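You operate a simulated robot arm through the tools that you are given. There is no shell and no other tool. Be economical: measure what you need, move in short steps, check, and stop when the job is done.

You are at the controls of a simulated robot arm. One attempt, no reset.

JOB
Put the yellow pot from the top of the front wall-side table on the black card there. Put the cone on the top of the front window-side table away on the top of the back cross table. Fetch the green card offcuts from the top of the front window-side table and set it on the top of the middle window-side table. Take the ink pot from the top of the middle wall-side table and put it on the top board of the low shelf. Any order will do. Set down upright: cone.

Only the result counts: the job must be done as asked and must still hold three seconds after the hand-in. Knocking over, shifting, dropping, spilling or breaking anything else fails it.

ROBOT AND FRAMES
A 6-joint arm with a two-finger parallel gripper on a trunk, on a base that drives. Base frame: it is fixed to the floor where the robot stands at the start and does not move with it; the origin is under the middle of the robot, x ahead of it, y to its left, z up; the surface under the hand at the start is at about z = 74. Readings come in cm, degrees, newtons and seconds.
Its first joint turns from -166.0 to 166.0 degrees. Places, roughly: black card (13x10x1 cm) [120, -20, 70]; card offcuts [175, 25, 75]; cone (7x7x11 cm) [140, 20, 80]; ink pot [100, 50, 75]; top board of the low shelf [-220, -230, 70]; top of the back cross table [-100, 270, 70]; top of the middle window-side table [120, 130, 70]; yellow pot (8x8x8 cm) [120, 0, 80]. Payload 3.43 kg.
The TCP is the grasp point between the finger pads, 3.4 cm short of the fingertips. In the tool frame z runs along the fingers and y along their closing line. The gripper opens to 12.8 cm. The fingers are 2.4 cm wide and 1.2 cm thick; the gripper's body (4.8 by 13 cm) begins 9.6 cm behind the TCP.
Orientation is told as [roll, pitch, yaw] about the base's x, y, z axes, in that order, counted from this pose: with the fingers straight down and closing along the base's y, the tool's x points along the base's -x, its y along +y and its z along -z.

CONTROLS
- The arm moves only by the tool nudge_tool. Its arguments are lists of equal length, an entry for each row: "xyz": the shift along the base's x, y, z in cm, a list of three; "delta_rot": the turn, a rotation vector about the base's x, y, z in degrees, a list of three. In form: {"xyz": [[tx, ty, tz], ...], "delta_rot": [[wx, wy, wz], ...]}. A call has 1 to 20 rows; each row shifts and turns the commanded pose from where the row before left it. "grip" is the finger opening in cm, from 0 to 12.8, set as the call begins (left out, the last holds). A row lasts 0.2 s, in which the tool goes at most 5 cm and 8.6 degrees; a call with a longer step from one row to the next is refused whole, and so is a gripper value outside its range. Where a pose cannot be reached the arm comes as near as it can. A force on the tool above 40 N (or 10 N above the force at the start of the call, whichever is more), or a blocked arm, ends the call early, and 0.2 s more pass. Each finger travels about 15.3 cm/s and halts on what it meets, pressing with about 44 N; the grip force reading is that of the motor and also rises with nothing between the fingers. The clock runs only during rows and for 0.2 s after the last one: add rows that do not move to give the fingers time. It gives the time, the measured TCP pose, the force on the tool (base axes), the opening and the grip force at its end, in the units of the frame above (readings bear some noise), with the torque about the TCP (base axes, N m) and any sound that the robot's microphone picked up.
- Cameras (640 x 400 px; columns grow to the right, rows downward): "scene" is now at [17.03, 21.36, 122.47]; the picture's right is [0.19, -0.98, 0.00], its down [-0.30, -0.06, -0.95] and it looks along [0.94, 0.18, -0.30] (base axes); focal length 263 px, centre (320, 200). "wrist" rides on the gripper at [7.6, -1.1, -16] in the tool frame; the picture's right is [0.15, 0.99, 0.00], its down [-0.88, 0.13, -0.46] and it looks along [-0.45, 0.07, 0.89] (tool axes); focal length 234 px, centre (320, 200). There is no depth. A picture from a camera that has moved, and an enlarged one, comes with that camera's place and axes in the base frame and with its lens. The place of the scene camera against the robot may be out by one fixed shift of up to 2.5 cm in any direction.
- capture(camera): a new picture of that camera. It takes no simulated time.
- drive_base(legs): drives the robot by 1 to 6 legs, each [ahead, left, turn to the left] in cm, cm and degrees, along the robot's own axes; the way and the turn of a leg run together, so that a leg with both is an arc; at most 150 cm and 180 degrees a leg. The arm and the cameras ride along, it lands a little off, and it stops where it bumps. It gives what a move gives.
- head_to(pan, tilt): turns the head with the scene camera to pan (to the left, within 143 degrees either way) and tilt (down, from -29 to 69), counted from straight ahead of the robot. It gives what a move gives.
- close_up(camera, box): a new picture of the part [left, top, right, bottom] of that camera's present view, enlarged. It takes no simulated time.
- finish_job(): hands the job in; it is judged then, once.

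Work in short steps. Places have to be worked out from the pictures, the camera data and where the tool is seen: move nearer, look again, correct. Check each grasp and each placing, and mend what went wrong. You have 165 turns and 112 pictures in all, those below and enlarged ones among them. Open the gripper and draw the arm clear of the work before you hand the job in, unless the task says otherwise.

The tools are called after ">>>" as a command line: name --argument value ..., lists and objects as JSON in quotes. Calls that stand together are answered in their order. nudge_tool: Moves the arm, as the interface text tells. Its arguments: {"type":"object","properties":{"xyz":{"type":"array"},"delta_rot":{"type":"array"},"grip":{"type":"number"}},"required":["xyz","delta_rot"]} The other tools are called the same way: drive_base (legs) drives the base; head_to (pan, tilt) turns the head that bears the scene camera; capture (camera) takes a picture; close_up (camera, box) takes an enlarged picture of a part of a camera's view; finish_job () hands the job in.

At the start:

```text
time: 0.0
eef_pos: [60.22, 31.86, 106.15]
ee_rot: [0.0, 0.0, 0.0]
ft_force: [0.1, -0.1, 0.0]
moment: [-0.04, 0.01, -0.02]
grip_width: 12.79
gripper_force: 0.0
robot x, y, heading: [-0.02, -0.4, 0.0]
head pan, tilt: [10.9, 17.6]
```

scene: 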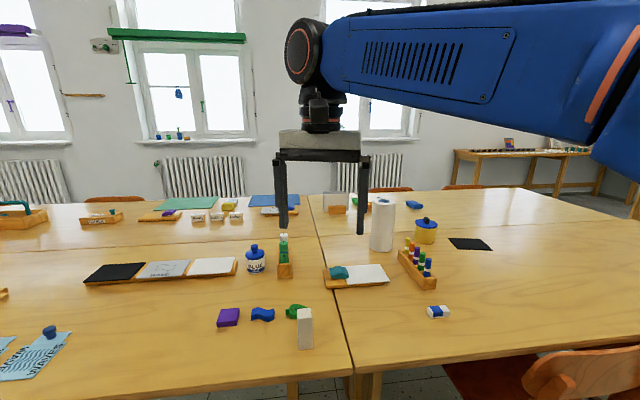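
wrist: 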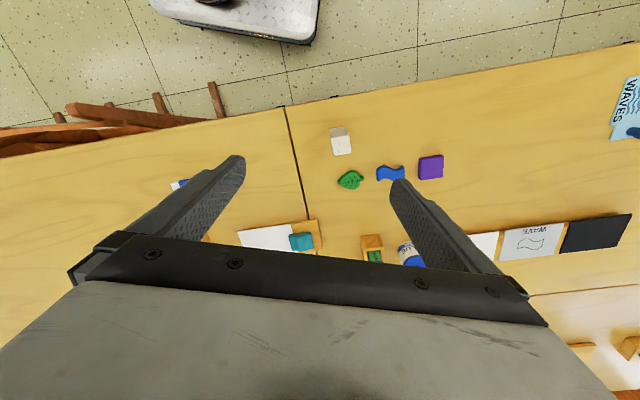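

I'll begin with enlarged views of the front tables to identify the objects.

>>> close_up --camera "scene" --box '[300, 170, 500, 295]'

>>> close_up --camera "scene" --box '[80, 180, 320, 330]'

```text
3.20 times, centred on (400, 232) of scene
camera zoom: at [17.03, 21.36, 122.47], right [0.19, -0.98, 0.0], down [-0.3, -0.06, -0.95], along [0.94, 0.18, -0.3], focal length 841 px, centre (64, 96)
```

zoom: 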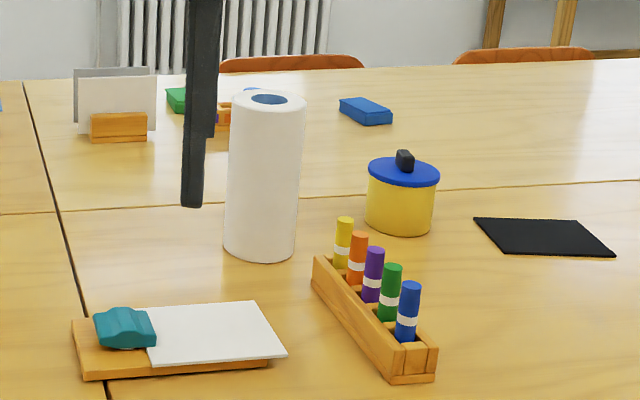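

```text
2.67 times, centred on (200, 255) of scene
camera zoom: at [17.03, 21.36, 122.47], right [0.19, -0.98, 0.0], down [-0.3, -0.06, -0.95], along [0.94, 0.18, -0.3], focal length 701 px, centre (640, 53)
```

zoom: 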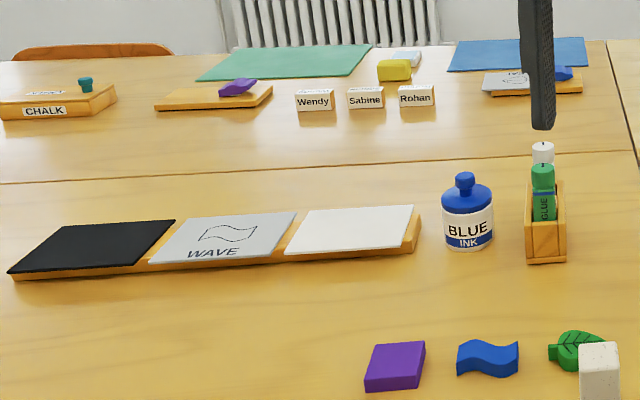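

Next I look down at the base and the table edge to judge how far I can drive in.

>>> head_to --pan 0 --tilt 60

>>> capture --camera "scene"

>>> head_to --pan -60 --tilt 35

>>> capture --camera "scene"

>>> head_to --pan 75 --tilt 25

>>> capture --camera "scene"

>>> head_to --pan 140 --tilt 25

>>> capture --camera "scene"

>>> head_to --pan -130 --tilt 25

>>> capture --camera "scene"

```text
time: 1.1
eef_pos: [60.35, 31.79, 106.06]
ee_rot: [-0.1, 0.0, 0.0]
ft_force: [0.1, 0.0, 1.2]
moment: [0.0, -0.01, -0.01]
grip_width: 12.8
gripper_force: 0.0
robot x, y, heading: [0.12, 0.05, 0.2]
head pan, tilt: [0.0, 60.0]
```

```text
107 pictures are left
camera scene: at [14.53, 19.6, 116.27], right [0.0, -1.0, 0.0], down [-0.87, 0.0, -0.5], along [0.5, 0.0, -0.87], focal length 263 px, centre (320, 200)
```

scene: 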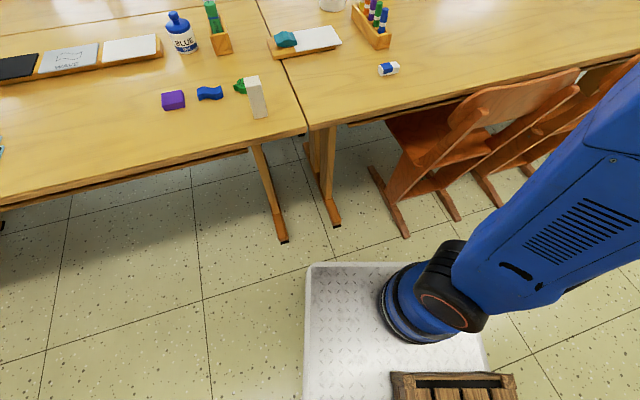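

```text
time: 2.4
eef_pos: [60.36, 31.97, 106.19]
ee_rot: [0.0, 0.0, 0.0]
ft_force: [-0.1, 0.2, 0.4]
moment: [0.01, 0.01, 0.01]
grip_width: 12.81
gripper_force: 0.0
robot x, y, heading: [-0.05, -0.05, -0.3]
head pan, tilt: [-60.0, 35.0]
```

```text
106 pictures are left
camera scene: at [12.27, 11.98, 119.69], right [-0.87, -0.5, 0.0], down [-0.29, 0.5, -0.82], along [0.41, -0.71, -0.57], focal length 263 px, centre (320, 200)
```

scene: 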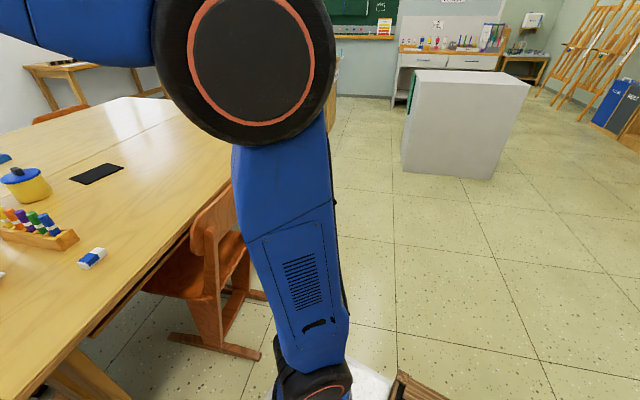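

```text
time: 4.6
eef_pos: [60.51, 31.8, 106.2]
ee_rot: [0.0, 0.0, 0.0]
ft_force: [0.6, -0.5, 0.1]
moment: [-0.01, 0.0, -0.01]
grip_width: 12.79
gripper_force: 0.0
robot x, y, heading: [-0.27, -0.13, -0.1]
head pan, tilt: [75.0, 25.0]
```

```text
105 pictures are left
camera scene: at [10.25, 28.5, 121.27], right [0.97, -0.26, 0.0], down [-0.11, -0.41, -0.91], along [0.23, 0.88, -0.42], focal length 263 px, centre (320, 200)
```

scene: 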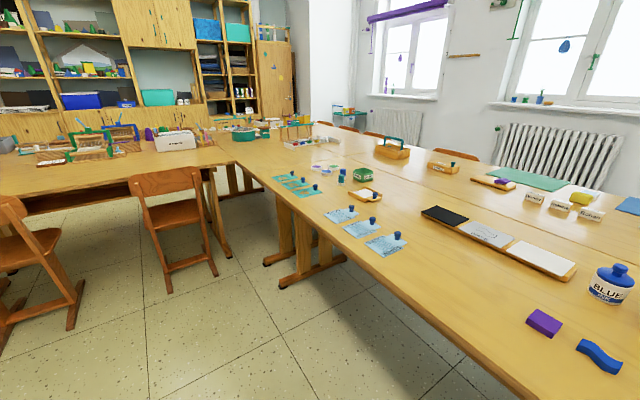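

```text
time: 5.9
eef_pos: [60.45, 31.82, 106.24]
ee_rot: [0.0, 0.0, 0.0]
ft_force: [0.8, 0.3, -0.3]
moment: [0.02, -0.02, -0.01]
grip_width: 12.79
gripper_force: 0.0
robot x, y, heading: [-0.0, 0.19, -0.0]
head pan, tilt: [140.0, 25.0]
```

```text
104 pictures are left
camera scene: at [0.81, 25.53, 121.27], right [0.64, 0.77, 0.0], down [0.32, -0.27, -0.91], along [-0.69, 0.58, -0.42], focal length 263 px, centre (320, 200)
```

scene: 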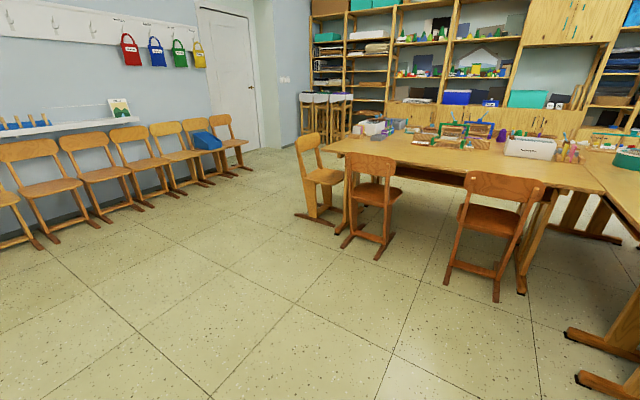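

```text
time: 9.7
eef_pos: [60.32, 31.98, 106.15]
ee_rot: [0.0, 0.0, -0.1]
ft_force: [0.9, 1.2, 0.5]
moment: [-0.02, 0.02, -0.01]
grip_width: 12.79
gripper_force: 0.1
robot x, y, heading: [-0.08, 0.38, 0.2]
head pan, tilt: [-130.0, 25.0]
```

```text
103 pictures are left
camera scene: at [1.94, 12.54, 121.27], right [-0.77, 0.64, 0.0], down [0.27, 0.32, -0.91], along [-0.58, -0.69, -0.42], focal length 263 px, centre (320, 200)
```

scene: 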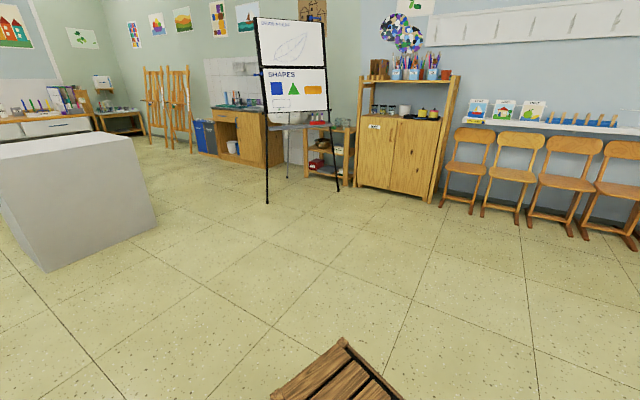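

The tables run about 18° rotated from the base frame. I'll park side-on along the near edge of the front wall-side table, since that gives the best reach. First I raise the arm, turn, and check the clearance to the chairs.

>>> nudge_tool --xyz '[[0, 0, 4], [0, 0, 4], [0, 0, 4]]' --delta_rot '[[0, 0, 0], [0, 0, 0], [0, 0, 0]]'

>>> drive_base --legs '[[0, 0, -72]]'

>>> head_to --pan 65 --tilt 45

>>> capture --camera "scene"

```text
time: 10.5
eef_pos: [60.23, 31.96, 116.55]
ee_rot: [0.2, -0.1, -0.1]
ft_force: [-0.1, 0.7, -0.5]
moment: [0.0, 0.02, 0.01]
grip_width: 12.79
gripper_force: 0.2
out of reach, approached as far as the arm can: row 3
robot x, y, heading: [0.35, 0.04, 0.1]
head pan, tilt: [-130.0, 25.0]
```

```text
time: 14.0
eef_pos: [48.3, -48.06, 116.67]
ee_rot: [0.3, -0.2, -72.6]
ft_force: [0.5, 0.4, 0.2]
moment: [-0.02, -0.03, 0.02]
grip_width: 12.77
gripper_force: 0.1
robot x, y, heading: [-0.12, 0.02, -72.9]
head pan, tilt: [-130.0, 25.0]
```

```text
time: 16.9
eef_pos: [48.41, -48.11, 116.61]
ee_rot: [0.1, -0.2, -72.7]
ft_force: [-0.3, -0.8, 0.1]
moment: [-0.02, 0.0, 0.0]
grip_width: 12.79
gripper_force: 0.1
robot x, y, heading: [0.13, -0.19, -72.6]
head pan, tilt: [65.0, 45.0]
```

```text
102 pictures are left
camera scene: at [31.29, -4.61, 118.21], right [-0.13, -0.99, 0.0], down [-0.7, 0.1, -0.71], along [0.7, -0.1, -0.71], focal length 263 px, centre (320, 200)
```

scene: 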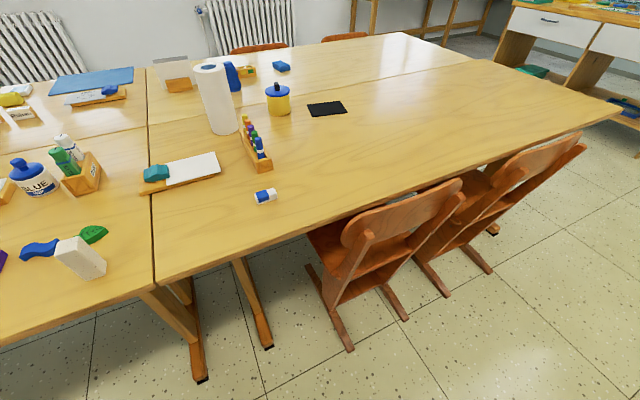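

Readings agree: pot near (121,-2), card near (120,-20), edge at w≈61.6, chairs stick out to about w≈51. I drive alongside, leaving about 5 cm of clearance.

>>> drive_base --legs '[[45.5, 15, 0], [0, 6.5, 1]]'

>>> head_to --pan 80 --tilt 25

>>> capture --camera "scene"

>>> capture --camera "wrist"

```text
time: 20.3
eef_pos: [82.92, -84.43, 116.64]
ee_rot: [0.2, -0.2, -72.0]
ft_force: [-0.2, 1.0, -0.5]
moment: [-0.01, -0.01, 0.0]
grip_width: 12.8
gripper_force: 0.1
robot x, y, heading: [33.74, -36.72, -71.9]
head pan, tilt: [65.0, 45.0]
```

```text
time: 21.1
eef_pos: [82.76, -84.45, 116.61]
ee_rot: [0.2, -0.2, -71.9]
ft_force: [-0.5, -0.7, 0.6]
moment: [-0.01, 0.0, 0.0]
grip_width: 12.8
gripper_force: 0.0
robot x, y, heading: [33.93, -37.15, -72.1]
head pan, tilt: [80.0, 25.0]
```

```text
101 pictures are left
camera scene: at [66.25, -38.94, 121.26], right [0.14, -0.99, 0.0], down [-0.42, -0.06, -0.91], along [0.9, 0.13, -0.42], focal length 263 px, centre (320, 200)
```

scene: 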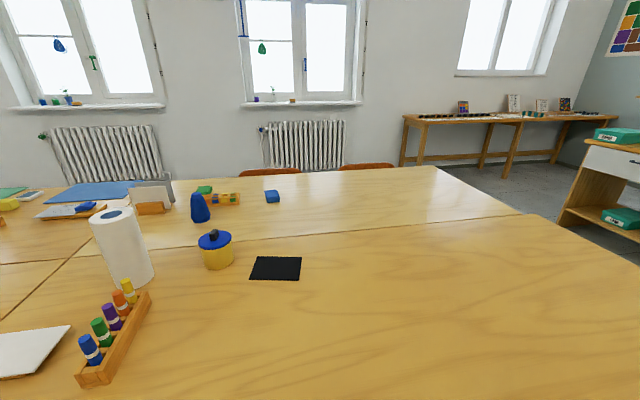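

```text
100 pictures are left
camera wrist: at [79.2, -77.61, 132.53], right [0.9, 0.44, 0.0], down [0.39, -0.8, 0.46], along [0.21, -0.41, -0.89], focal length 234 px, centre (320, 200)
```

wrist: 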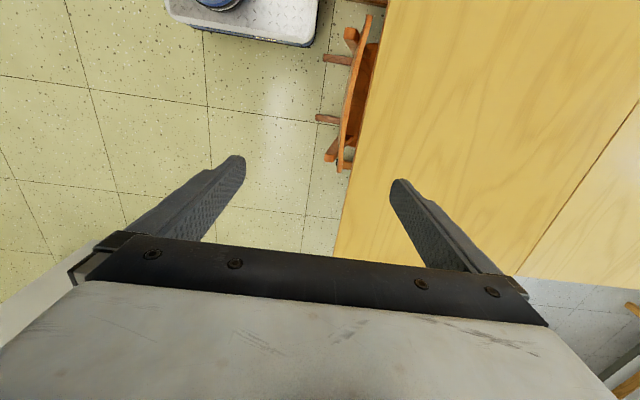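

The pot, card, blue cone and green offcuts are all in view, and the window aisle is wide. I bring the gripper over the pot, high up.

>>> nudge_tool --xyz '[[1.88, 4.1, -0.8], [1.88, 4.1, -0.8], [1.88, 4.1, -0.8], [1.88, 4.1, -0.8], [1.88, 4.1, -0.8], [1.88, 4.1, -0.8], [1.88, 4.1, -0.8], [1.88, 4.1, -0.8], [1.88, 4.1, -0.8], [1.88, 4.1, -0.8], [1.88, 4.1, -0.8], [1.88, 4.1, -0.8], [1.88, 4.1, -0.8], [1.88, 4.1, -0.8], [1.88, 4.1, -0.8], [1.88, 4.1, -0.8], [1.88, 4.1, -0.8], [1.88, 4.1, -0.8], [1.88, 4.1, -0.8], [1.88, 4.1, -0.8]]' --delta_rot '[[0, 0, 0], [0, 0, 0], [0, 0, 0], [0, 0, 0], [0, 0, 0], [0, 0, 0], [0, 0, 0], [0, 0, 0], [0, 0, 0], [0, 0, 0], [0, 0, 0], [0, 0, 0], [0, 0, 0], [0, 0, 0], [0, 0, 0], [0, 0, 0], [0, 0, 0], [0, 0, 0], [0, 0, 0], [0, 0, 0]]'

>>> capture --camera "scene"

>>> capture --camera "wrist"

```text
time: 25.3
eef_pos: [108.47, -11.4, 90.8]
ee_rot: [0.2, -0.1, -71.9]
ft_force: [-0.1, 0.6, -0.4]
moment: [-0.01, 0.0, -0.02]
grip_width: 12.8
gripper_force: 0.2
out of reach, approached as far as the arm can: row 13, 14, 15, 16, 17, 18, 19, 20
robot x, y, heading: [34.11, -37.19, -71.9]
head pan, tilt: [80.0, 25.0]
```

```text
99 pictures are left
camera scene: at [66.27, -38.92, 121.26], right [0.14, -0.99, 0.0], down [-0.42, -0.06, -0.91], along [0.9, 0.13, -0.42], focal length 263 px, centre (320, 200)
```

scene: 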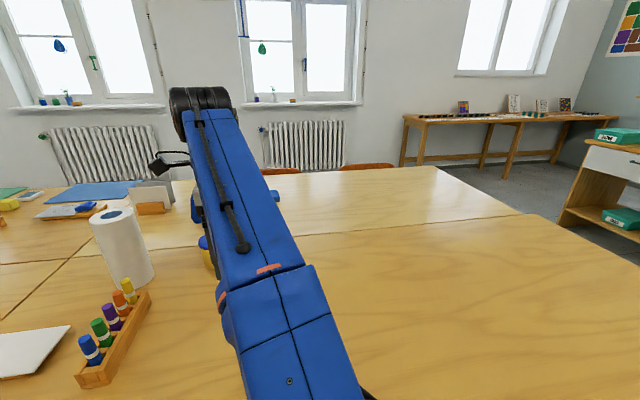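

```text
98 pictures are left
camera wrist: at [104.74, -4.5, 106.73], right [0.9, 0.44, 0.0], down [0.39, -0.8, 0.46], along [0.21, -0.41, -0.89], focal length 234 px, centre (320, 200)
```

wrist: 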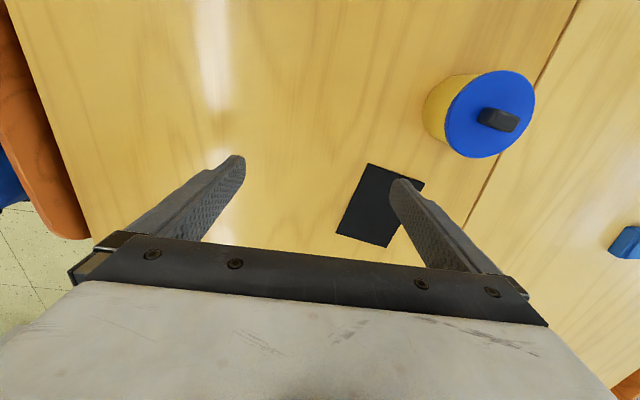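

The wrist view puts the pot nearer (122.7, 0.4), so the scene camera is offset by about 2–3 cm. I shift the base slightly closer so the reach is comfortable, then look again.

>>> drive_base --legs '[[-5, 2.5, 0]]'

>>> nudge_tool --xyz '[[0, 0, 0.5]]' --delta_rot '[[0, 0, 0]]'

>>> capture --camera "wrist"

```text
time: 26.3
eef_pos: [109.22, -5.86, 90.88]
ee_rot: [0.2, -0.2, -72.0]
ft_force: [0.0, -0.5, 0.3]
moment: [0.0, 0.01, 0.0]
grip_width: 12.81
gripper_force: 0.1
robot x, y, heading: [34.9, -31.44, -72.1]
head pan, tilt: [80.0, 25.0]
```

```text
time: 26.7
eef_pos: [109.21, -5.79, 91.28]
ee_rot: [0.4, -0.3, -72.0]
ft_force: [0.3, 0.5, 0.6]
moment: [0.01, 0.0, 0.03]
grip_width: 12.83
gripper_force: 0.1
robot x, y, heading: [34.82, -31.73, -71.9]
head pan, tilt: [80.0, 25.0]
```

```text
97 pictures are left
camera wrist: at [105.45, 0.99, 107.21], right [0.9, 0.44, 0.01], down [0.39, -0.8, 0.46], along [0.21, -0.41, -0.89], focal length 234 px, centre (320, 200)
```

wrist: 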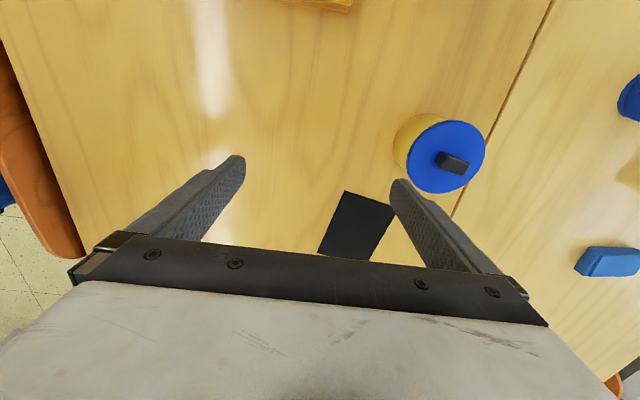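

The wrist view confirms the pot at (122.8, 0.4) and the card at (120.8, -16). I come in low from the card side with the fingers straddling the pot along the closing axis, stopping short first.

>>> nudge_tool --xyz '[[1.57, -4.75, 0], [1.57, -4.75, 0], [3.51, 1.16, -2.8], [3.51, 1.16, -2.8], [3.51, 1.16, -2.8], [3.51, 1.16, -2.8], [0, 0, 0]]' --delta_rot '[[0, 0, 0], [0, 0, 0], [0, 0, 0], [0, 0, 0], [0, 0, 0], [0, 0, 0], [0, 0, 0]]'

>>> capture --camera "wrist"

```text
time: 28.3
eef_pos: [121.29, -13.19, 80.05]
ee_rot: [1.4, -0.3, -72.0]
ft_force: [0.0, 0.0, -0.7]
moment: [0.0, 0.04, 0.02]
grip_width: 12.77
gripper_force: 0.1
out of reach, approached as far as the arm can: row 4, 5, 6
robot x, y, heading: [34.73, -31.7, -72.0]
head pan, tilt: [80.0, 25.0]
```

```text
96 pictures are left
camera wrist: at [117.4, -6.53, 95.94], right [0.9, 0.45, 0.03], down [0.38, -0.8, 0.46], along [0.23, -0.4, -0.89], focal length 234 px, centre (320, 200)
```

wrist: 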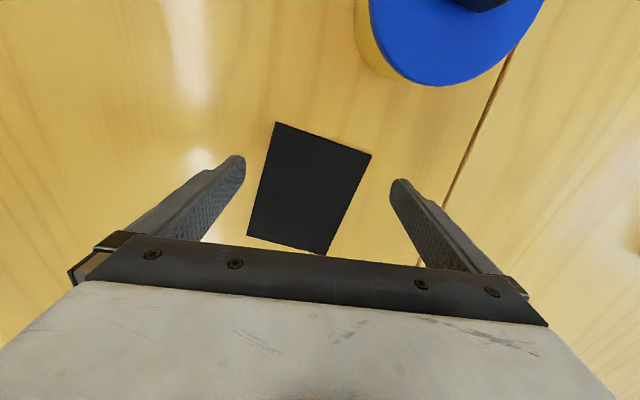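

The vertical tool runs out of reach here. I'll back off, turn the closing line along the table's length, and tilt the fingers 30° outward to gain reach.

>>> nudge_tool --xyz '[[-3.5, -1.2, 1.5], [-3.5, -1.2, 1.5], [-3.5, -1.2, 1.5], [-3.5, -1.2, 1.5], [0, 0, 0], [0, 0, 0], [0, 0, 0], [0, 0, 0], [0, 0, 0], [0, 0, 0], [0, 0, 0], [0, 0, 0], [0, 0, 0], [0, 0, 0], [0, 0, 0]]' --delta_rot '[[0, 0, 0], [0, 0, 0], [0, 0, 0], [0, 0, 0], [0, 0, 8.2], [0, 0, 8.2], [0, 0, 8.2], [0, 0, 8.2], [0, 0, 8.2], [0, 0, 8.2], [0, 0, 8.2], [0, 0, 8.2], [0, 0, 8.2], [0, 0, 8.2], [0, 0, 8.2]]'

>>> nudge_tool --xyz '[[0, 3, 0], [0, 3, 0], [0, 3, 0], [0, 3, 0]]' --delta_rot '[[2.36, -7.1, 0], [2.36, -7.1, 0], [2.36, -7.1, 0], [2.36, -7.1, 0]]'

>>> capture --camera "wrist"

```text
time: 31.5
eef_pos: [107.8, -17.95, 83.83]
ee_rot: [0.2, -0.2, 18.3]
ft_force: [0.6, 0.6, -0.1]
moment: [-0.02, 0.02, 0.04]
grip_width: 12.8
gripper_force: 0.1
robot x, y, heading: [34.75, -31.23, -71.9]
head pan, tilt: [80.0, 25.0]
```

```text
time: 32.5
eef_pos: [109.29, -7.54, 83.72]
ee_rot: [0.3, -30.1, 16.9]
ft_force: [0.4, 1.1, 0.4]
moment: [0.03, -0.02, 0.0]
grip_width: 12.82
gripper_force: 0.1
robot x, y, heading: [34.61, -31.2, -72.3]
head pan, tilt: [80.0, 25.0]
```

```text
95 pictures are left
camera wrist: at [95.46, -12.92, 93.72], right [-0.41, 0.91, -0.07], down [0.47, 0.28, 0.84], along [0.78, 0.31, -0.54], focal length 234 px, centre (320, 200)
```

wrist: 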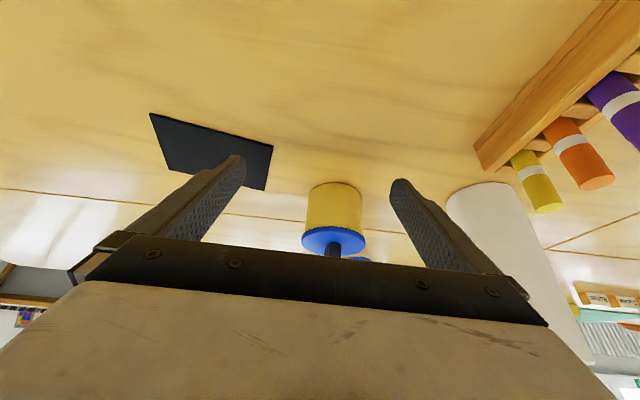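

The pot lies about 15 cm ahead of the fingers and 3.4 cm to the side, with the paper roll clear. I align, lower, and slide forward around the pot.

>>> nudge_tool --xyz '[[-1.0, 3.25, -2.4], [0, 0, -2.4], [3.5, 1.06, 0], [3.5, 1.06, 0], [3.5, 1.06, 0], [3.5, 1.06, 0], [0, 0, 0]]' --delta_rot '[[0, 0, 0], [0, 0, 0], [0, 0, 0], [0, 0, 0], [0, 0, 0], [0, 0, 0], [0, 0, 0]]'

>>> capture --camera "wrist"

>>> capture --camera "scene"

```text
time: 34.1
eef_pos: [120.99, 1.59, 79.26]
ee_rot: [0.3, -30.1, 18.2]
ft_force: [-0.9, -0.2, 0.0]
moment: [0.0, -0.04, -0.01]
grip_width: 12.8
gripper_force: 0.2
robot x, y, heading: [34.97, -31.52, -72.1]
head pan, tilt: [80.0, 25.0]
```

```text
94 pictures are left
camera wrist: at [107.31, -4.17, 89.36], right [-0.43, 0.9, -0.07], down [0.47, 0.29, 0.84], along [0.77, 0.33, -0.54], focal length 234 px, centre (320, 200)
```

wrist: 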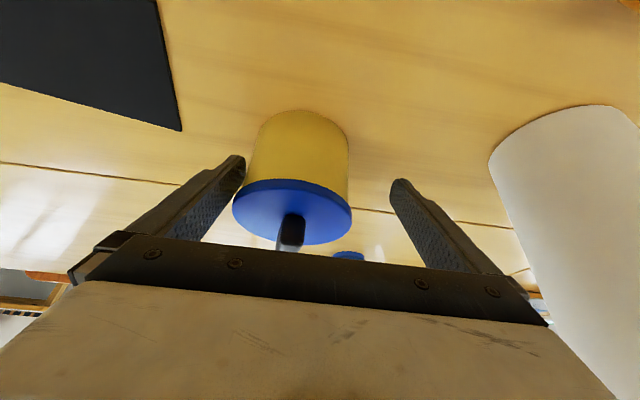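

```text
93 pictures are left
camera scene: at [67.07, -33.4, 121.26], right [0.14, -0.99, 0.0], down [-0.42, -0.06, -0.91], along [0.9, 0.13, -0.42], focal length 263 px, centre (320, 200)
```

scene: 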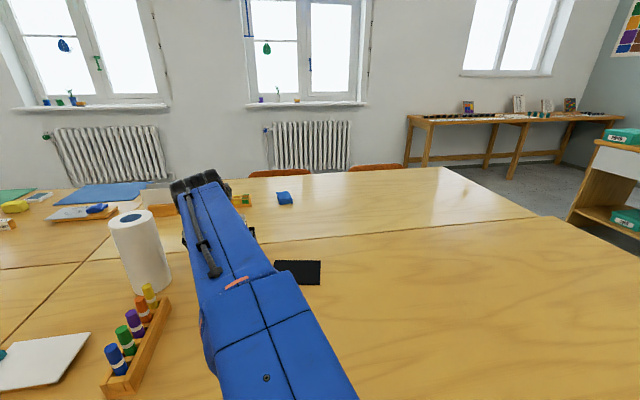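

The pot sits about 1.9 cm toward the card side of the finger centre. I shift to centre it, then close.

>>> nudge_tool --xyz '[[1.0, -1.6, -0.4], [0.3, 0, 0], [0, 0, 0]]' --delta_rot '[[0, 0, 0], [0, 0, 0], [0, 0, 0]]'

>>> capture --camera "wrist"

>>> nudge_tool --xyz '[[0, 0, 0], [0, 0, 0], [0, 0, 0], [0, 0, 0]]' --delta_rot '[[0, 0, 0], [0, 0, 0], [0, 0, 0], [0, 0, 0]]' --grip 7.0

>>> capture --camera "wrist"

```text
time: 34.9
eef_pos: [122.13, -0.08, 78.86]
ee_rot: [0.3, -30.1, 18.2]
ft_force: [-1.0, 0.0, 0.1]
moment: [0.01, 0.0, -0.01]
grip_width: 12.8
gripper_force: 0.1
robot x, y, heading: [34.74, -31.26, -71.9]
head pan, tilt: [80.0, 25.0]
```

```text
92 pictures are left
camera wrist: at [108.58, -5.77, 88.85], right [-0.43, 0.9, -0.07], down [0.47, 0.29, 0.84], along [0.77, 0.33, -0.54], focal length 234 px, centre (320, 200)
```

wrist: 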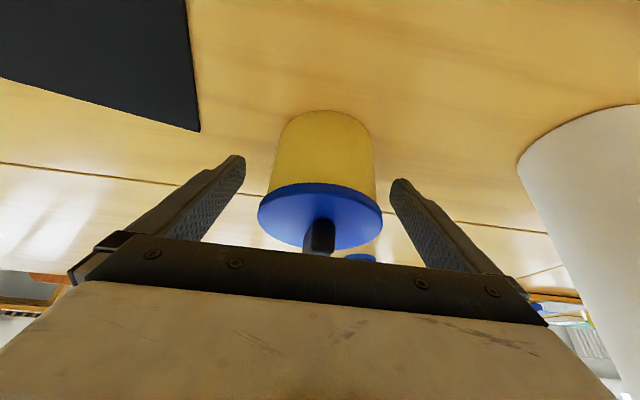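

```text
time: 35.9
eef_pos: [122.26, 0.09, 78.91]
ee_rot: [0.3, -30.1, 18.1]
ft_force: [-0.4, -0.5, 0.4]
moment: [0.01, 0.02, 0.0]
grip_width: 8.21
gripper_force: 43.6
robot x, y, heading: [34.6, -31.65, -72.0]
head pan, tilt: [80.0, 25.0]
heard: snap
```

```text
91 pictures are left
camera wrist: at [108.57, -5.78, 88.86], right [-0.43, 0.9, -0.07], down [0.47, 0.29, 0.84], along [0.77, 0.33, -0.54], focal length 234 px, centre (320, 200)
```

wrist: 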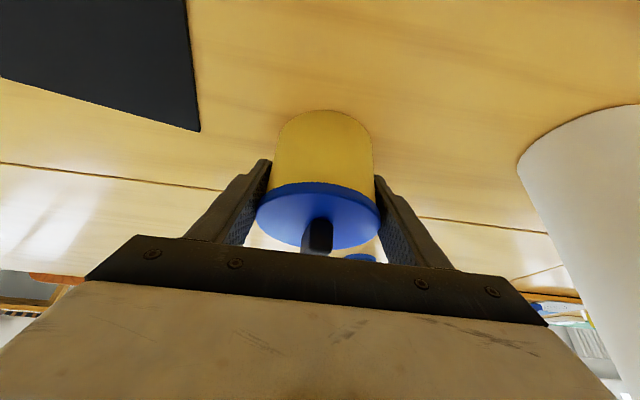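

The grip holds at 8.2 cm (a small snap was heard). I lift a little and check that pot and lid come along.

>>> nudge_tool --xyz '[[-0.3, -0.3, 1.5], [-0.3, -0.5, 1.5], [0, 0, 0]]' --delta_rot '[[0, 0, 0], [0, 0, 0], [0, 0, 0]]'

>>> capture --camera "wrist"

```text
time: 36.7
eef_pos: [121.69, -0.94, 81.75]
ee_rot: [0.3, -30.1, 18.2]
ft_force: [-0.3, 3.5, -1.1]
moment: [-0.01, 0.03, 0.0]
grip_width: 8.17
gripper_force: 44.0
robot x, y, heading: [34.66, -31.51, -72.0]
head pan, tilt: [80.0, 25.0]
```

```text
90 pictures are left
camera wrist: at [108.0, -6.6, 91.74], right [-0.43, 0.9, -0.07], down [0.47, 0.29, 0.84], along [0.77, 0.33, -0.54], focal length 234 px, centre (320, 200)
```

wrist: 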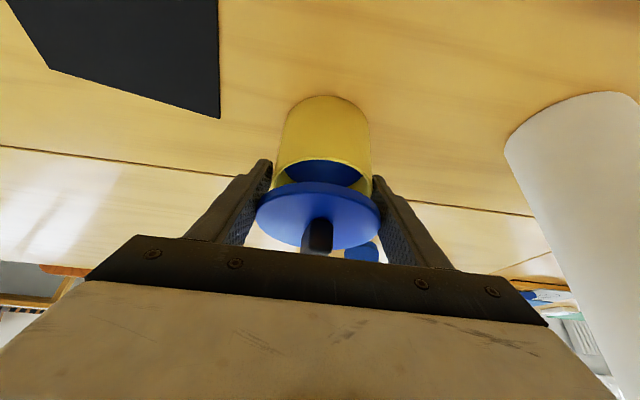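

Only the lid came up; the pot stayed. I lower it straight back onto the pot and check.

>>> nudge_tool --xyz '[[0.3, 0.5, 0], [0.3, 0.3, -1], [0, 0, -1], [0, 0, -0.8], [0, 0, 0]]' --delta_rot '[[0, 0, 0], [0, 0, 0], [0, 0, 0], [0, 0, 0], [0, 0, 0]]'

>>> close_up --camera "wrist" --box '[220, 80, 420, 270]'

```text
time: 37.9
eef_pos: [122.21, -0.1, 79.03]
ee_rot: [0.4, -30.1, 18.3]
ft_force: [0.5, -1.8, 1.9]
moment: [-0.08, -0.01, 0.01]
grip_width: 8.21
gripper_force: 44.2
robot x, y, heading: [34.85, -31.5, -72.2]
head pan, tilt: [80.0, 25.0]
```

```text
2.11 times, centred on (320, 175) of wrist
camera zoom: at [108.57, -5.85, 88.93], right [-0.43, 0.9, -0.07], down [0.47, 0.29, 0.84], along [0.77, 0.33, -0.54], focal length 493 px, centre (320, 253)
```

zoom: 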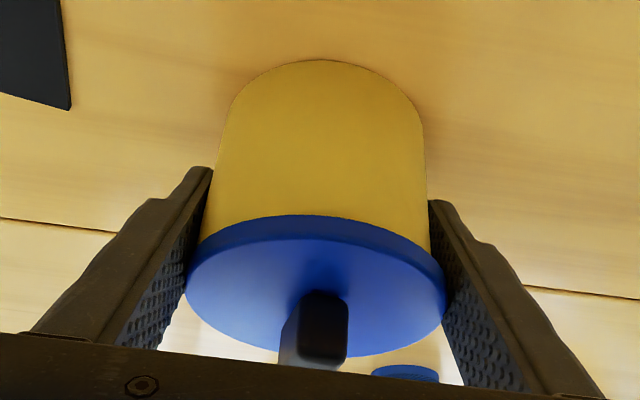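

The lid is back on; the pot body runs z 74–81 with a wider, loose lid at 81. I must grip the body beneath the lid with the fingers nearly horizontal. I open, back off, and start turning the tool over so the camera ends up on top.

>>> nudge_tool --xyz '[[0, 0, 0], [0, 0, 0], [0, 0, 0], [-3.6, -1.2, 0], [-3.6, -1.2, 0], [-3.6, -1.2, 0], [-3.6, -1.2, 0.5], [-3, -1, 3], [-1, -3, 3], [-1, -3, 3]]' --delta_rot '[[0, 0, 0], [0, 0, 0], [0, 0, 0], [0, 0, 0], [0, 0, 0], [0, 0, 0], [0, 0, 0], [0, 0, 0], [0, 0, 0], [0, 0, 0]]' --grip 12.8

>>> capture --camera "wrist"

```text
time: 39.5
eef_pos: [111.32, -6.11, 77.65]
ee_rot: [0.0, -29.9, 16.8]
ft_force: [-1.3, -0.4, 5.1]
moment: [-0.37, -0.11, 0.01]
grip_width: 12.8
gripper_force: 0.0
robot x, y, heading: [34.69, -31.21, -72.1]
head pan, tilt: [80.0, 25.0]
stopped in row 7: the force on the tool passed its limit at 120 N (the readings are from after the stop); the commanded pose is now the measured one
```

```text
88 pictures are left
camera wrist: at [97.54, -11.42, 87.61], right [-0.41, 0.91, -0.07], down [0.48, 0.28, 0.83], along [0.78, 0.31, -0.55], focal length 234 px, centre (320, 200)
```

wrist: 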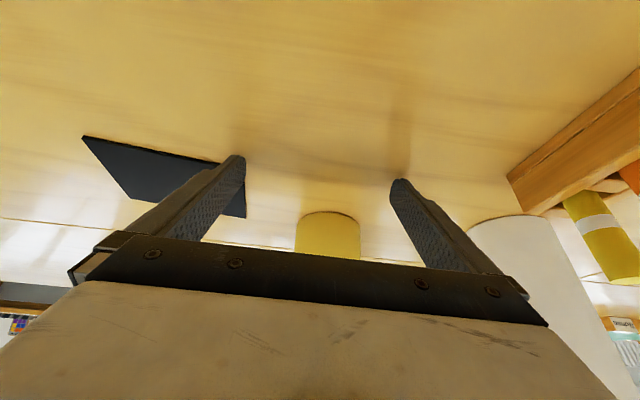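

The fingertips grazed the table while retreating. The pot looks undisturbed; I lift away and check with the scene camera.

>>> nudge_tool --xyz '[[0, 0, 2], [-1, -0.5, 3], [-2, -2, 3], [-2, -3, 1]]' --delta_rot '[[0, 0, 0], [0, 0, 0], [0, 0, 0], [0, 0, 0]]'

>>> capture --camera "wrist"

```text
time: 40.5
eef_pos: [106.48, -11.52, 85.77]
ee_rot: [-0.1, -29.4, 17.0]
ft_force: [0.7, -0.3, 0.2]
moment: [0.0, 0.02, 0.01]
grip_width: 12.81
gripper_force: 0.1
robot x, y, heading: [34.85, -31.08, -71.9]
head pan, tilt: [80.0, 25.0]
```

```text
87 pictures are left
camera wrist: at [92.67, -16.76, 96.04], right [-0.41, 0.91, -0.07], down [0.48, 0.28, 0.83], along [0.78, 0.3, -0.55], focal length 234 px, centre (320, 200)
```

wrist: 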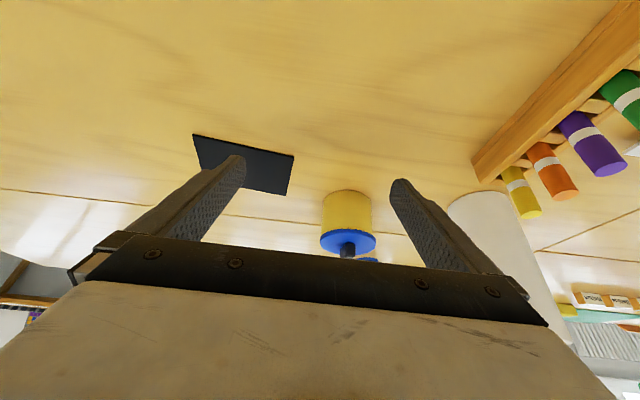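

Everything is still standing. I untilt and begin the half-turn of the tool.

>>> nudge_tool --xyz '[[-3, -1, 2], [-3, -1, 2], [-3, -1, 2], [-3, -1, 2], [0, 0, 0], [0, 0, 0], [0, 0, 0], [0, 0, 0], [0, 0, 0], [0, 0, 0], [0, 0, 0], [0, 0, 0], [0, 0, 0], [0, 0, 0], [0, 0, 0], [0, 0, 0], [0, 0, 0], [0, 0, 0]]' --delta_rot '[[-2.3, 7.0, 0], [-2.3, 7.0, 0], [-2.3, 7.0, 0], [-2.3, 7.0, 0], [0, 0, 8.2], [0, 0, 8.2], [0, 0, 8.2], [0, 0, 8.2], [0, 0, 8.2], [0, 0, 8.2], [0, 0, 8.2], [0, 0, 8.2], [0, 0, 8.2], [0, 0, 8.2], [0, 0, 8.2], [0, 0, 8.2], [0, 0, 8.2], [0, 0, 8.2]]'

>>> nudge_tool --xyz '[[0, 0, 0], [0, 0, 0], [0, 0, 0], [0, 0, 0], [0, 0, 0], [0, 0, 0], [0, 0, 0], [0, 0, 0]]' --delta_rot '[[0, 0, 8.2], [0, 0, 8.2], [0, 0, 8.2], [0, 0, 8.2], [0, 0, 8.2], [0, 0, 8.2], [0, 0, 8.2], [0, 0, 8.2]]'

```text
time: 44.3
eef_pos: [94.32, -15.46, 94.24]
ee_rot: [-0.4, -0.3, 131.9]
ft_force: [0.0, -1.1, 0.4]
moment: [-0.03, -0.01, 0.0]
grip_width: 12.79
gripper_force: 0.2
robot x, y, heading: [35.15, -31.33, -72.3]
head pan, tilt: [80.0, 25.0]
```

```text
time: 46.1
eef_pos: [94.19, -15.45, 94.46]
ee_rot: [-0.5, -0.4, -162.5]
ft_force: [1.2, -0.2, -0.2]
moment: [0.01, 0.01, 0.01]
grip_width: 12.8
gripper_force: 0.0
robot x, y, heading: [34.6, -31.28, -72.1]
head pan, tilt: [80.0, 25.0]
```

The half-turn worked. Now I tilt the fingers outward to about 68°.

>>> nudge_tool --xyz '[[0, 0, 0], [0, 0, 0], [0, 0, 0], [0, 0, 0], [0, 0, 0], [0, 0, 0], [0, 0, 0], [0, 0, 0]]' --delta_rot '[[2.67, -8.07, 0], [2.67, -8.07, 0], [2.67, -8.07, 0], [2.67, -8.07, 0], [2.67, -8.07, 0], [2.67, -8.07, 0], [2.67, -8.07, 0], [2.67, -8.07, 0]]'

>>> capture --camera "wrist"

>>> capture --camera "scene"

```text
time: 48.1
eef_pos: [98.18, -20.61, 95.92]
ee_rot: [-5.8, 68.4, -172.1]
ft_force: [1.0, 0.7, 0.3]
moment: [0.07, 0.0, 0.02]
grip_width: 12.79
gripper_force: 0.1
robot x, y, heading: [34.75, -31.44, -72.0]
head pan, tilt: [80.0, 25.0]
stopped in row 8: the arm was blocked; the commanded pose is now the measured one
```

```text
86 pictures are left
camera wrist: at [86.08, -22.82, 108.88], right [0.28, -0.95, 0.1], down [-0.7, -0.28, -0.66], along [0.66, 0.12, -0.75], focal length 234 px, centre (320, 200)
```

wrist: 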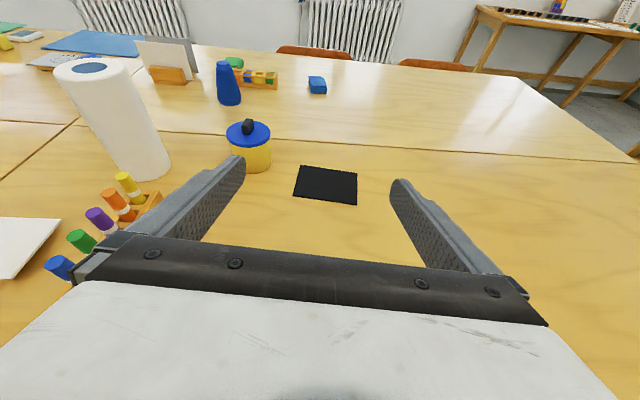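

```text
85 pictures are left
camera scene: at [67.2, -35.28, 121.31], right [-0.07, -1.0, 0.0], down [-0.42, 0.03, -0.91], along [0.91, -0.07, -0.42], focal length 263 px, centre (320, 200)
```

scene: 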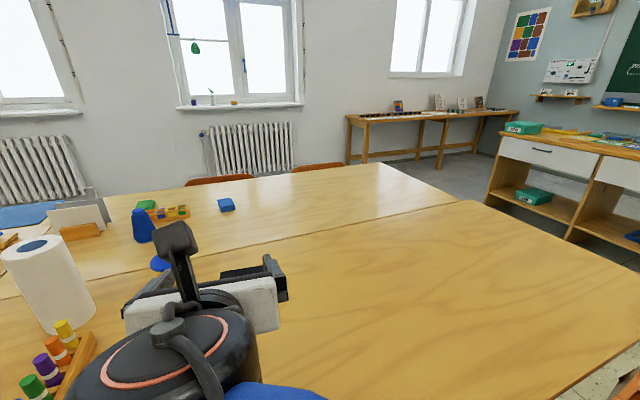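

The wrist brushed the robot's own head, and no objects were affected. I move the tool away from the head, down and toward the pot line.

>>> nudge_tool --xyz '[[2.3, 0.6, -1], [1.7, 2.8, -2], [1.7, 2.8, -2], [1.7, 2.8, -2], [1.7, 2.8, -2], [1.2, 4.8, -2], [0, 0, 0]]' --delta_rot '[[0, 0, 0], [0, 0, 0], [0, 0, 0], [0, 0, 0], [0, 0, 0], [0, 0, 0], [0, 0, 0]]'

>>> capture --camera "wrist"

>>> capture --camera "scene"

```text
refused: row 6 steps farther than a row can; nothing moved
```

```text
84 pictures are left
camera wrist: at [86.08, -22.82, 108.88], right [0.28, -0.95, 0.1], down [-0.7, -0.28, -0.66], along [0.66, 0.12, -0.75], focal length 234 px, centre (320, 200)
```

wrist: 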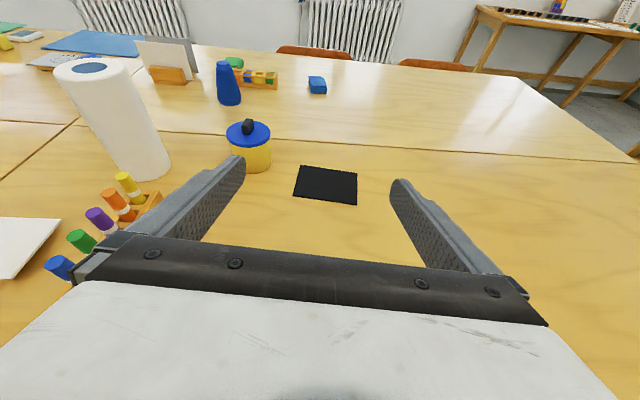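

```text
83 pictures are left
camera scene: at [67.2, -35.28, 121.31], right [-0.07, -1.0, 0.0], down [-0.42, 0.03, -0.91], along [0.91, -0.07, -0.42], focal length 263 px, centre (320, 200)
```

scene: 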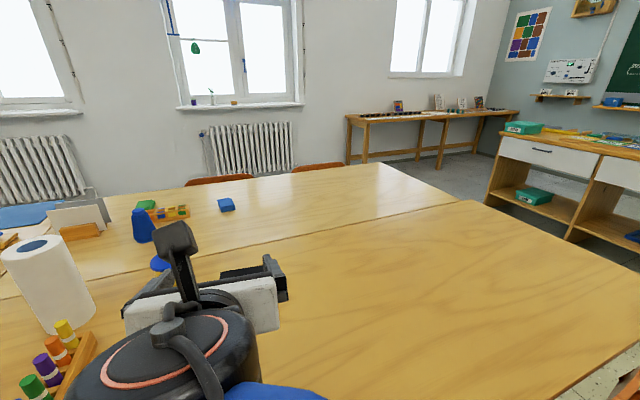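

One row was too long; I resend it with shorter steps.

>>> nudge_tool --xyz '[[2.3, 0.6, -1], [1.7, 2.8, -2], [1.7, 2.8, -2], [1.7, 2.8, -2], [1.7, 2.8, -2], [0.6, 2.4, -1], [0.6, 2.4, -1], [0, 0, 0]]' --delta_rot '[[0, 0, 0], [0, 0, 0], [0, 0, 0], [0, 0, 0], [0, 0, 0], [0, 0, 0], [0, 0, 0], [0, 0, 0]]'

>>> capture --camera "wrist"

```text
time: 50.1
eef_pos: [112.73, -12.17, 88.61]
ee_rot: [-9.9, 70.3, 178.5]
ft_force: [0.8, -0.5, -0.5]
moment: [-0.01, 0.03, 0.0]
grip_width: 12.79
gripper_force: 0.0
robot x, y, heading: [35.11, -31.53, -71.9]
head pan, tilt: [80.0, 25.0]
stopped in row 8: the arm was blocked; the commanded pose is now the measured one
```

```text
82 pictures are left
camera wrist: at [100.15, -13.6, 101.08], right [0.18, -0.98, 0.08], down [-0.7, -0.19, -0.69], along [0.69, 0.07, -0.72], focal length 234 px, centre (320, 200)
```

wrist: 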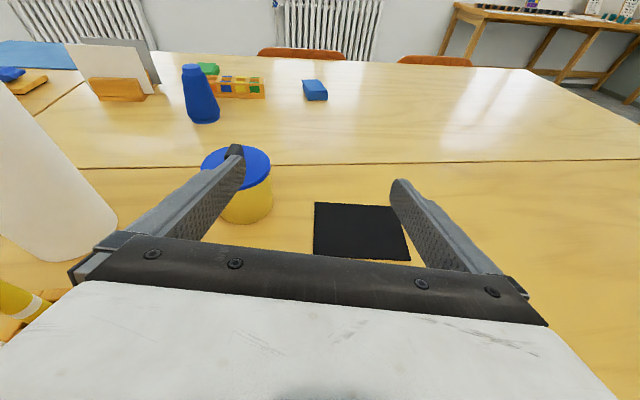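

The arm still seems to be touching the head. I check the scene view to see how it lies.

>>> capture --camera "scene"

```text
81 pictures are left
camera scene: at [66.78, -31.8, 121.27], right [0.31, -0.95, 0.0], down [-0.4, -0.13, -0.91], along [0.86, 0.28, -0.42], focal length 263 px, centre (320, 200)
```

scene: 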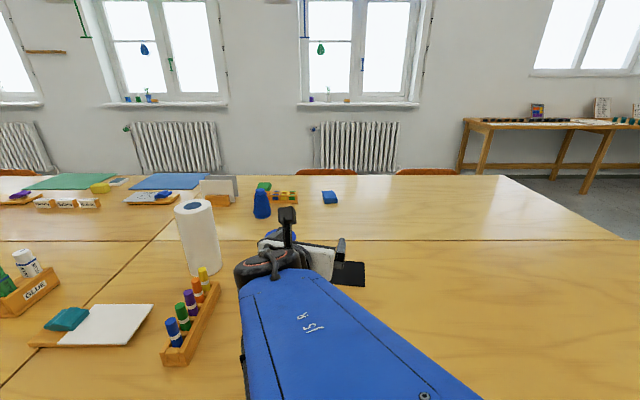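

The forearm sits ahead of the mast and presses it as it swings left. I swing the tool away from the head (toward the card end) and raise it, then I'll re-park the base further back so that the arm points straight at the pot.

>>> nudge_tool --xyz '[[1, -3.8, 1], [1, -3.8, 1], [1, -3.8, 1], [0, -4, 1], [0, -4, 1], [-2, -3, 1], [-2, -2, 1]]' --delta_rot '[[0, 0, 0], [0, 0, 0], [0, 0, 0], [0, 0, 0], [0, 0, 0], [0, 0, 0], [0, 0, 0]]'

>>> drive_base --legs '[[-22, 0, 0]]'

>>> head_to --pan 75 --tilt 30

>>> capture --camera "scene"

>>> capture --camera "wrist"

```text
time: 51.7
eef_pos: [111.71, -35.92, 95.28]
ee_rot: [-9.4, 70.0, 179.3]
ft_force: [0.4, 0.1, 0.0]
moment: [0.0, -0.01, -0.03]
grip_width: 12.78
gripper_force: 0.1
robot x, y, heading: [34.52, -31.41, -71.8]
head pan, tilt: [80.0, 25.0]
```

```text
time: 53.4
eef_pos: [104.8, -14.7, 95.24]
ee_rot: [-9.4, 70.1, 179.5]
ft_force: [0.9, -0.2, 0.5]
moment: [-0.04, 0.02, 0.02]
grip_width: 12.79
gripper_force: 0.1
robot x, y, heading: [27.78, -10.6, -71.9]
head pan, tilt: [80.0, 25.0]
```

```text
time: 54.0
eef_pos: [104.76, -14.59, 95.25]
ee_rot: [-9.5, 70.1, 179.5]
ft_force: [0.0, -1.1, 0.3]
moment: [0.0, -0.03, 0.0]
grip_width: 12.81
gripper_force: 0.1
robot x, y, heading: [27.77, -10.52, -71.4]
head pan, tilt: [75.0, 30.0]
```

```text
80 pictures are left
camera scene: at [60.14, -12.96, 120.47], right [0.06, -1.0, 0.0], down [-0.5, -0.03, -0.87], along [0.86, 0.05, -0.5], focal length 263 px, centre (320, 200)
```

scene: 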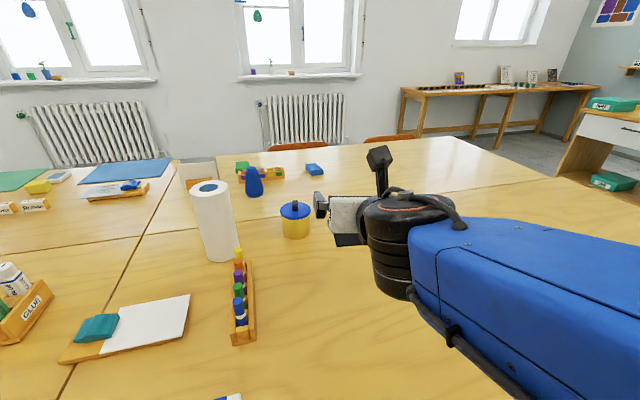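

```text
79 pictures are left
camera wrist: at [92.2, -16.07, 107.82], right [0.19, -0.98, 0.08], down [-0.7, -0.2, -0.68], along [0.68, 0.07, -0.73], focal length 234 px, centre (320, 200)
```

wrist: 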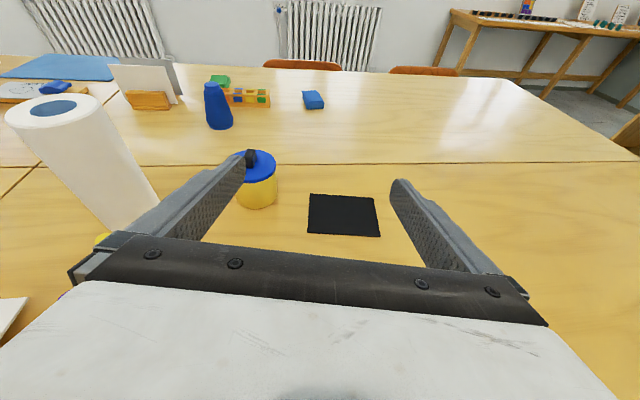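

Good view now. The pot is at about (122.2, 0.1). To stay clear of the pen tray I turn the approach to 30° and move to 14 cm short of the pot, at low height.

>>> nudge_tool --xyz '[[0, 0, 0], [0, 0, 0], [0, 0, 0], [1.3, 1.9, -2.8], [1.3, 1.9, -2.8], [1.3, 1.9, -2.8], [1.3, 1.9, -2.8], [0, 0, -2.2], [0, 0, 0]]' --delta_rot '[[-1, -0.5, 6.8], [-1, -0.5, 6.8], [-0.8, -0.6, 6.8], [0, 0, 0], [0, 0, 0], [0, 0, 0], [0, 0, 0], [0, 0, 0], [0, 0, 0]]'

>>> capture --camera "wrist"

>>> capture --camera "scene"

```text
time: 56.0
eef_pos: [110.16, -6.79, 81.74]
ee_rot: [-0.1, 71.1, -151.3]
ft_force: [-0.4, 0.1, 0.5]
moment: [-0.01, 0.02, -0.01]
grip_width: 12.76
gripper_force: 0.0
out of reach, approached as far as the arm can: row 2
robot x, y, heading: [27.71, -10.29, -71.6]
head pan, tilt: [75.0, 30.0]
```

```text
78 pictures are left
camera wrist: at [98.29, -12.05, 94.2], right [0.52, -0.84, 0.14], down [-0.57, -0.46, -0.68], along [0.64, 0.28, -0.72], focal length 234 px, centre (320, 200)
```

wrist: 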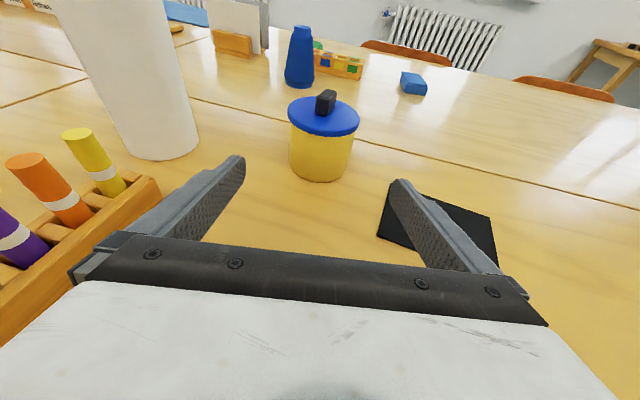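

```text
77 pictures are left
camera scene: at [60.14, -12.96, 120.47], right [0.06, -1.0, 0.0], down [-0.5, -0.03, -0.87], along [0.86, 0.05, -0.5], focal length 263 px, centre (320, 200)
```

scene: 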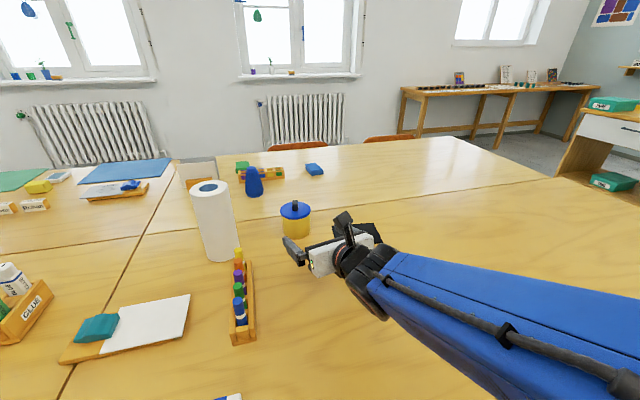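

The pot is centred between the fingers, 14 cm ahead. I lower to z≈77.5 and slide forward.

>>> nudge_tool --xyz '[[0, 0, -2.1], [0, 0, -2.1], [0, 0, 0], [2.5, 1.35, 0], [2.5, 1.35, 0], [2.5, 1.35, 0], [2.5, 1.35, 0], [0, 0, 0]]' --delta_rot '[[0, 0, 0], [0, 0, 0], [0, 0, 0], [0, 0, 0], [0, 0, 0], [0, 0, 0], [0, 0, 0], [0, 0, 0]]'

>>> capture --camera "wrist"

>>> close_up --camera "scene" --box '[200, 160, 400, 285]'

```text
time: 57.8
eef_pos: [119.92, -1.49, 77.58]
ee_rot: [-0.1, 71.1, -151.2]
ft_force: [0.4, 0.5, -0.2]
moment: [0.01, -0.01, 0.02]
grip_width: 12.76
gripper_force: 0.0
robot x, y, heading: [27.79, -10.32, -71.9]
head pan, tilt: [75.0, 30.0]
```

```text
76 pictures are left
camera wrist: at [108.17, -6.62, 89.93], right [0.52, -0.84, 0.14], down [-0.57, -0.46, -0.68], along [0.64, 0.28, -0.72], focal length 234 px, centre (320, 200)
```

wrist: 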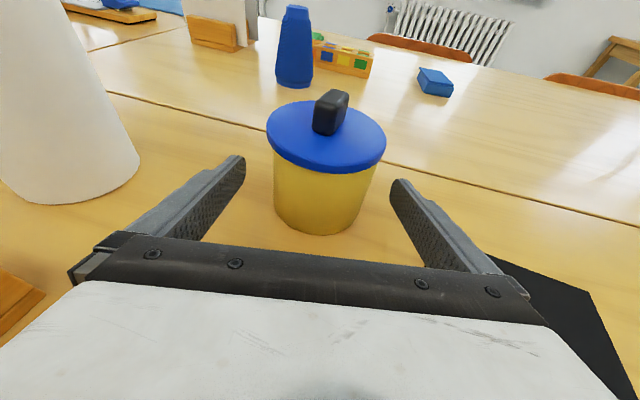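

```text
3.20 times, centred on (300, 222) of scene
camera zoom: at [60.14, -12.96, 120.47], right [0.06, -1.0, 0.0], down [-0.5, -0.03, -0.87], along [0.86, 0.05, -0.5], focal length 841 px, centre (384, 128)
```

zoom: 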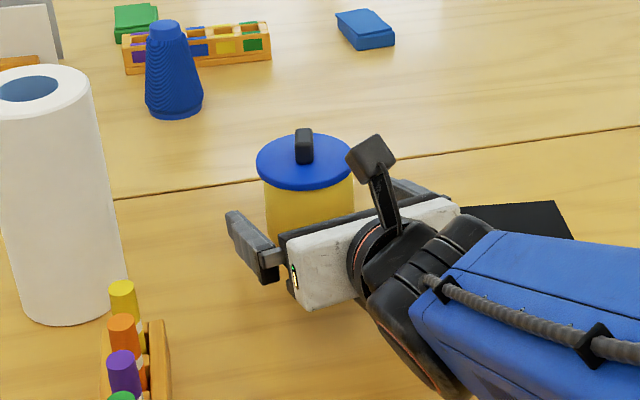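

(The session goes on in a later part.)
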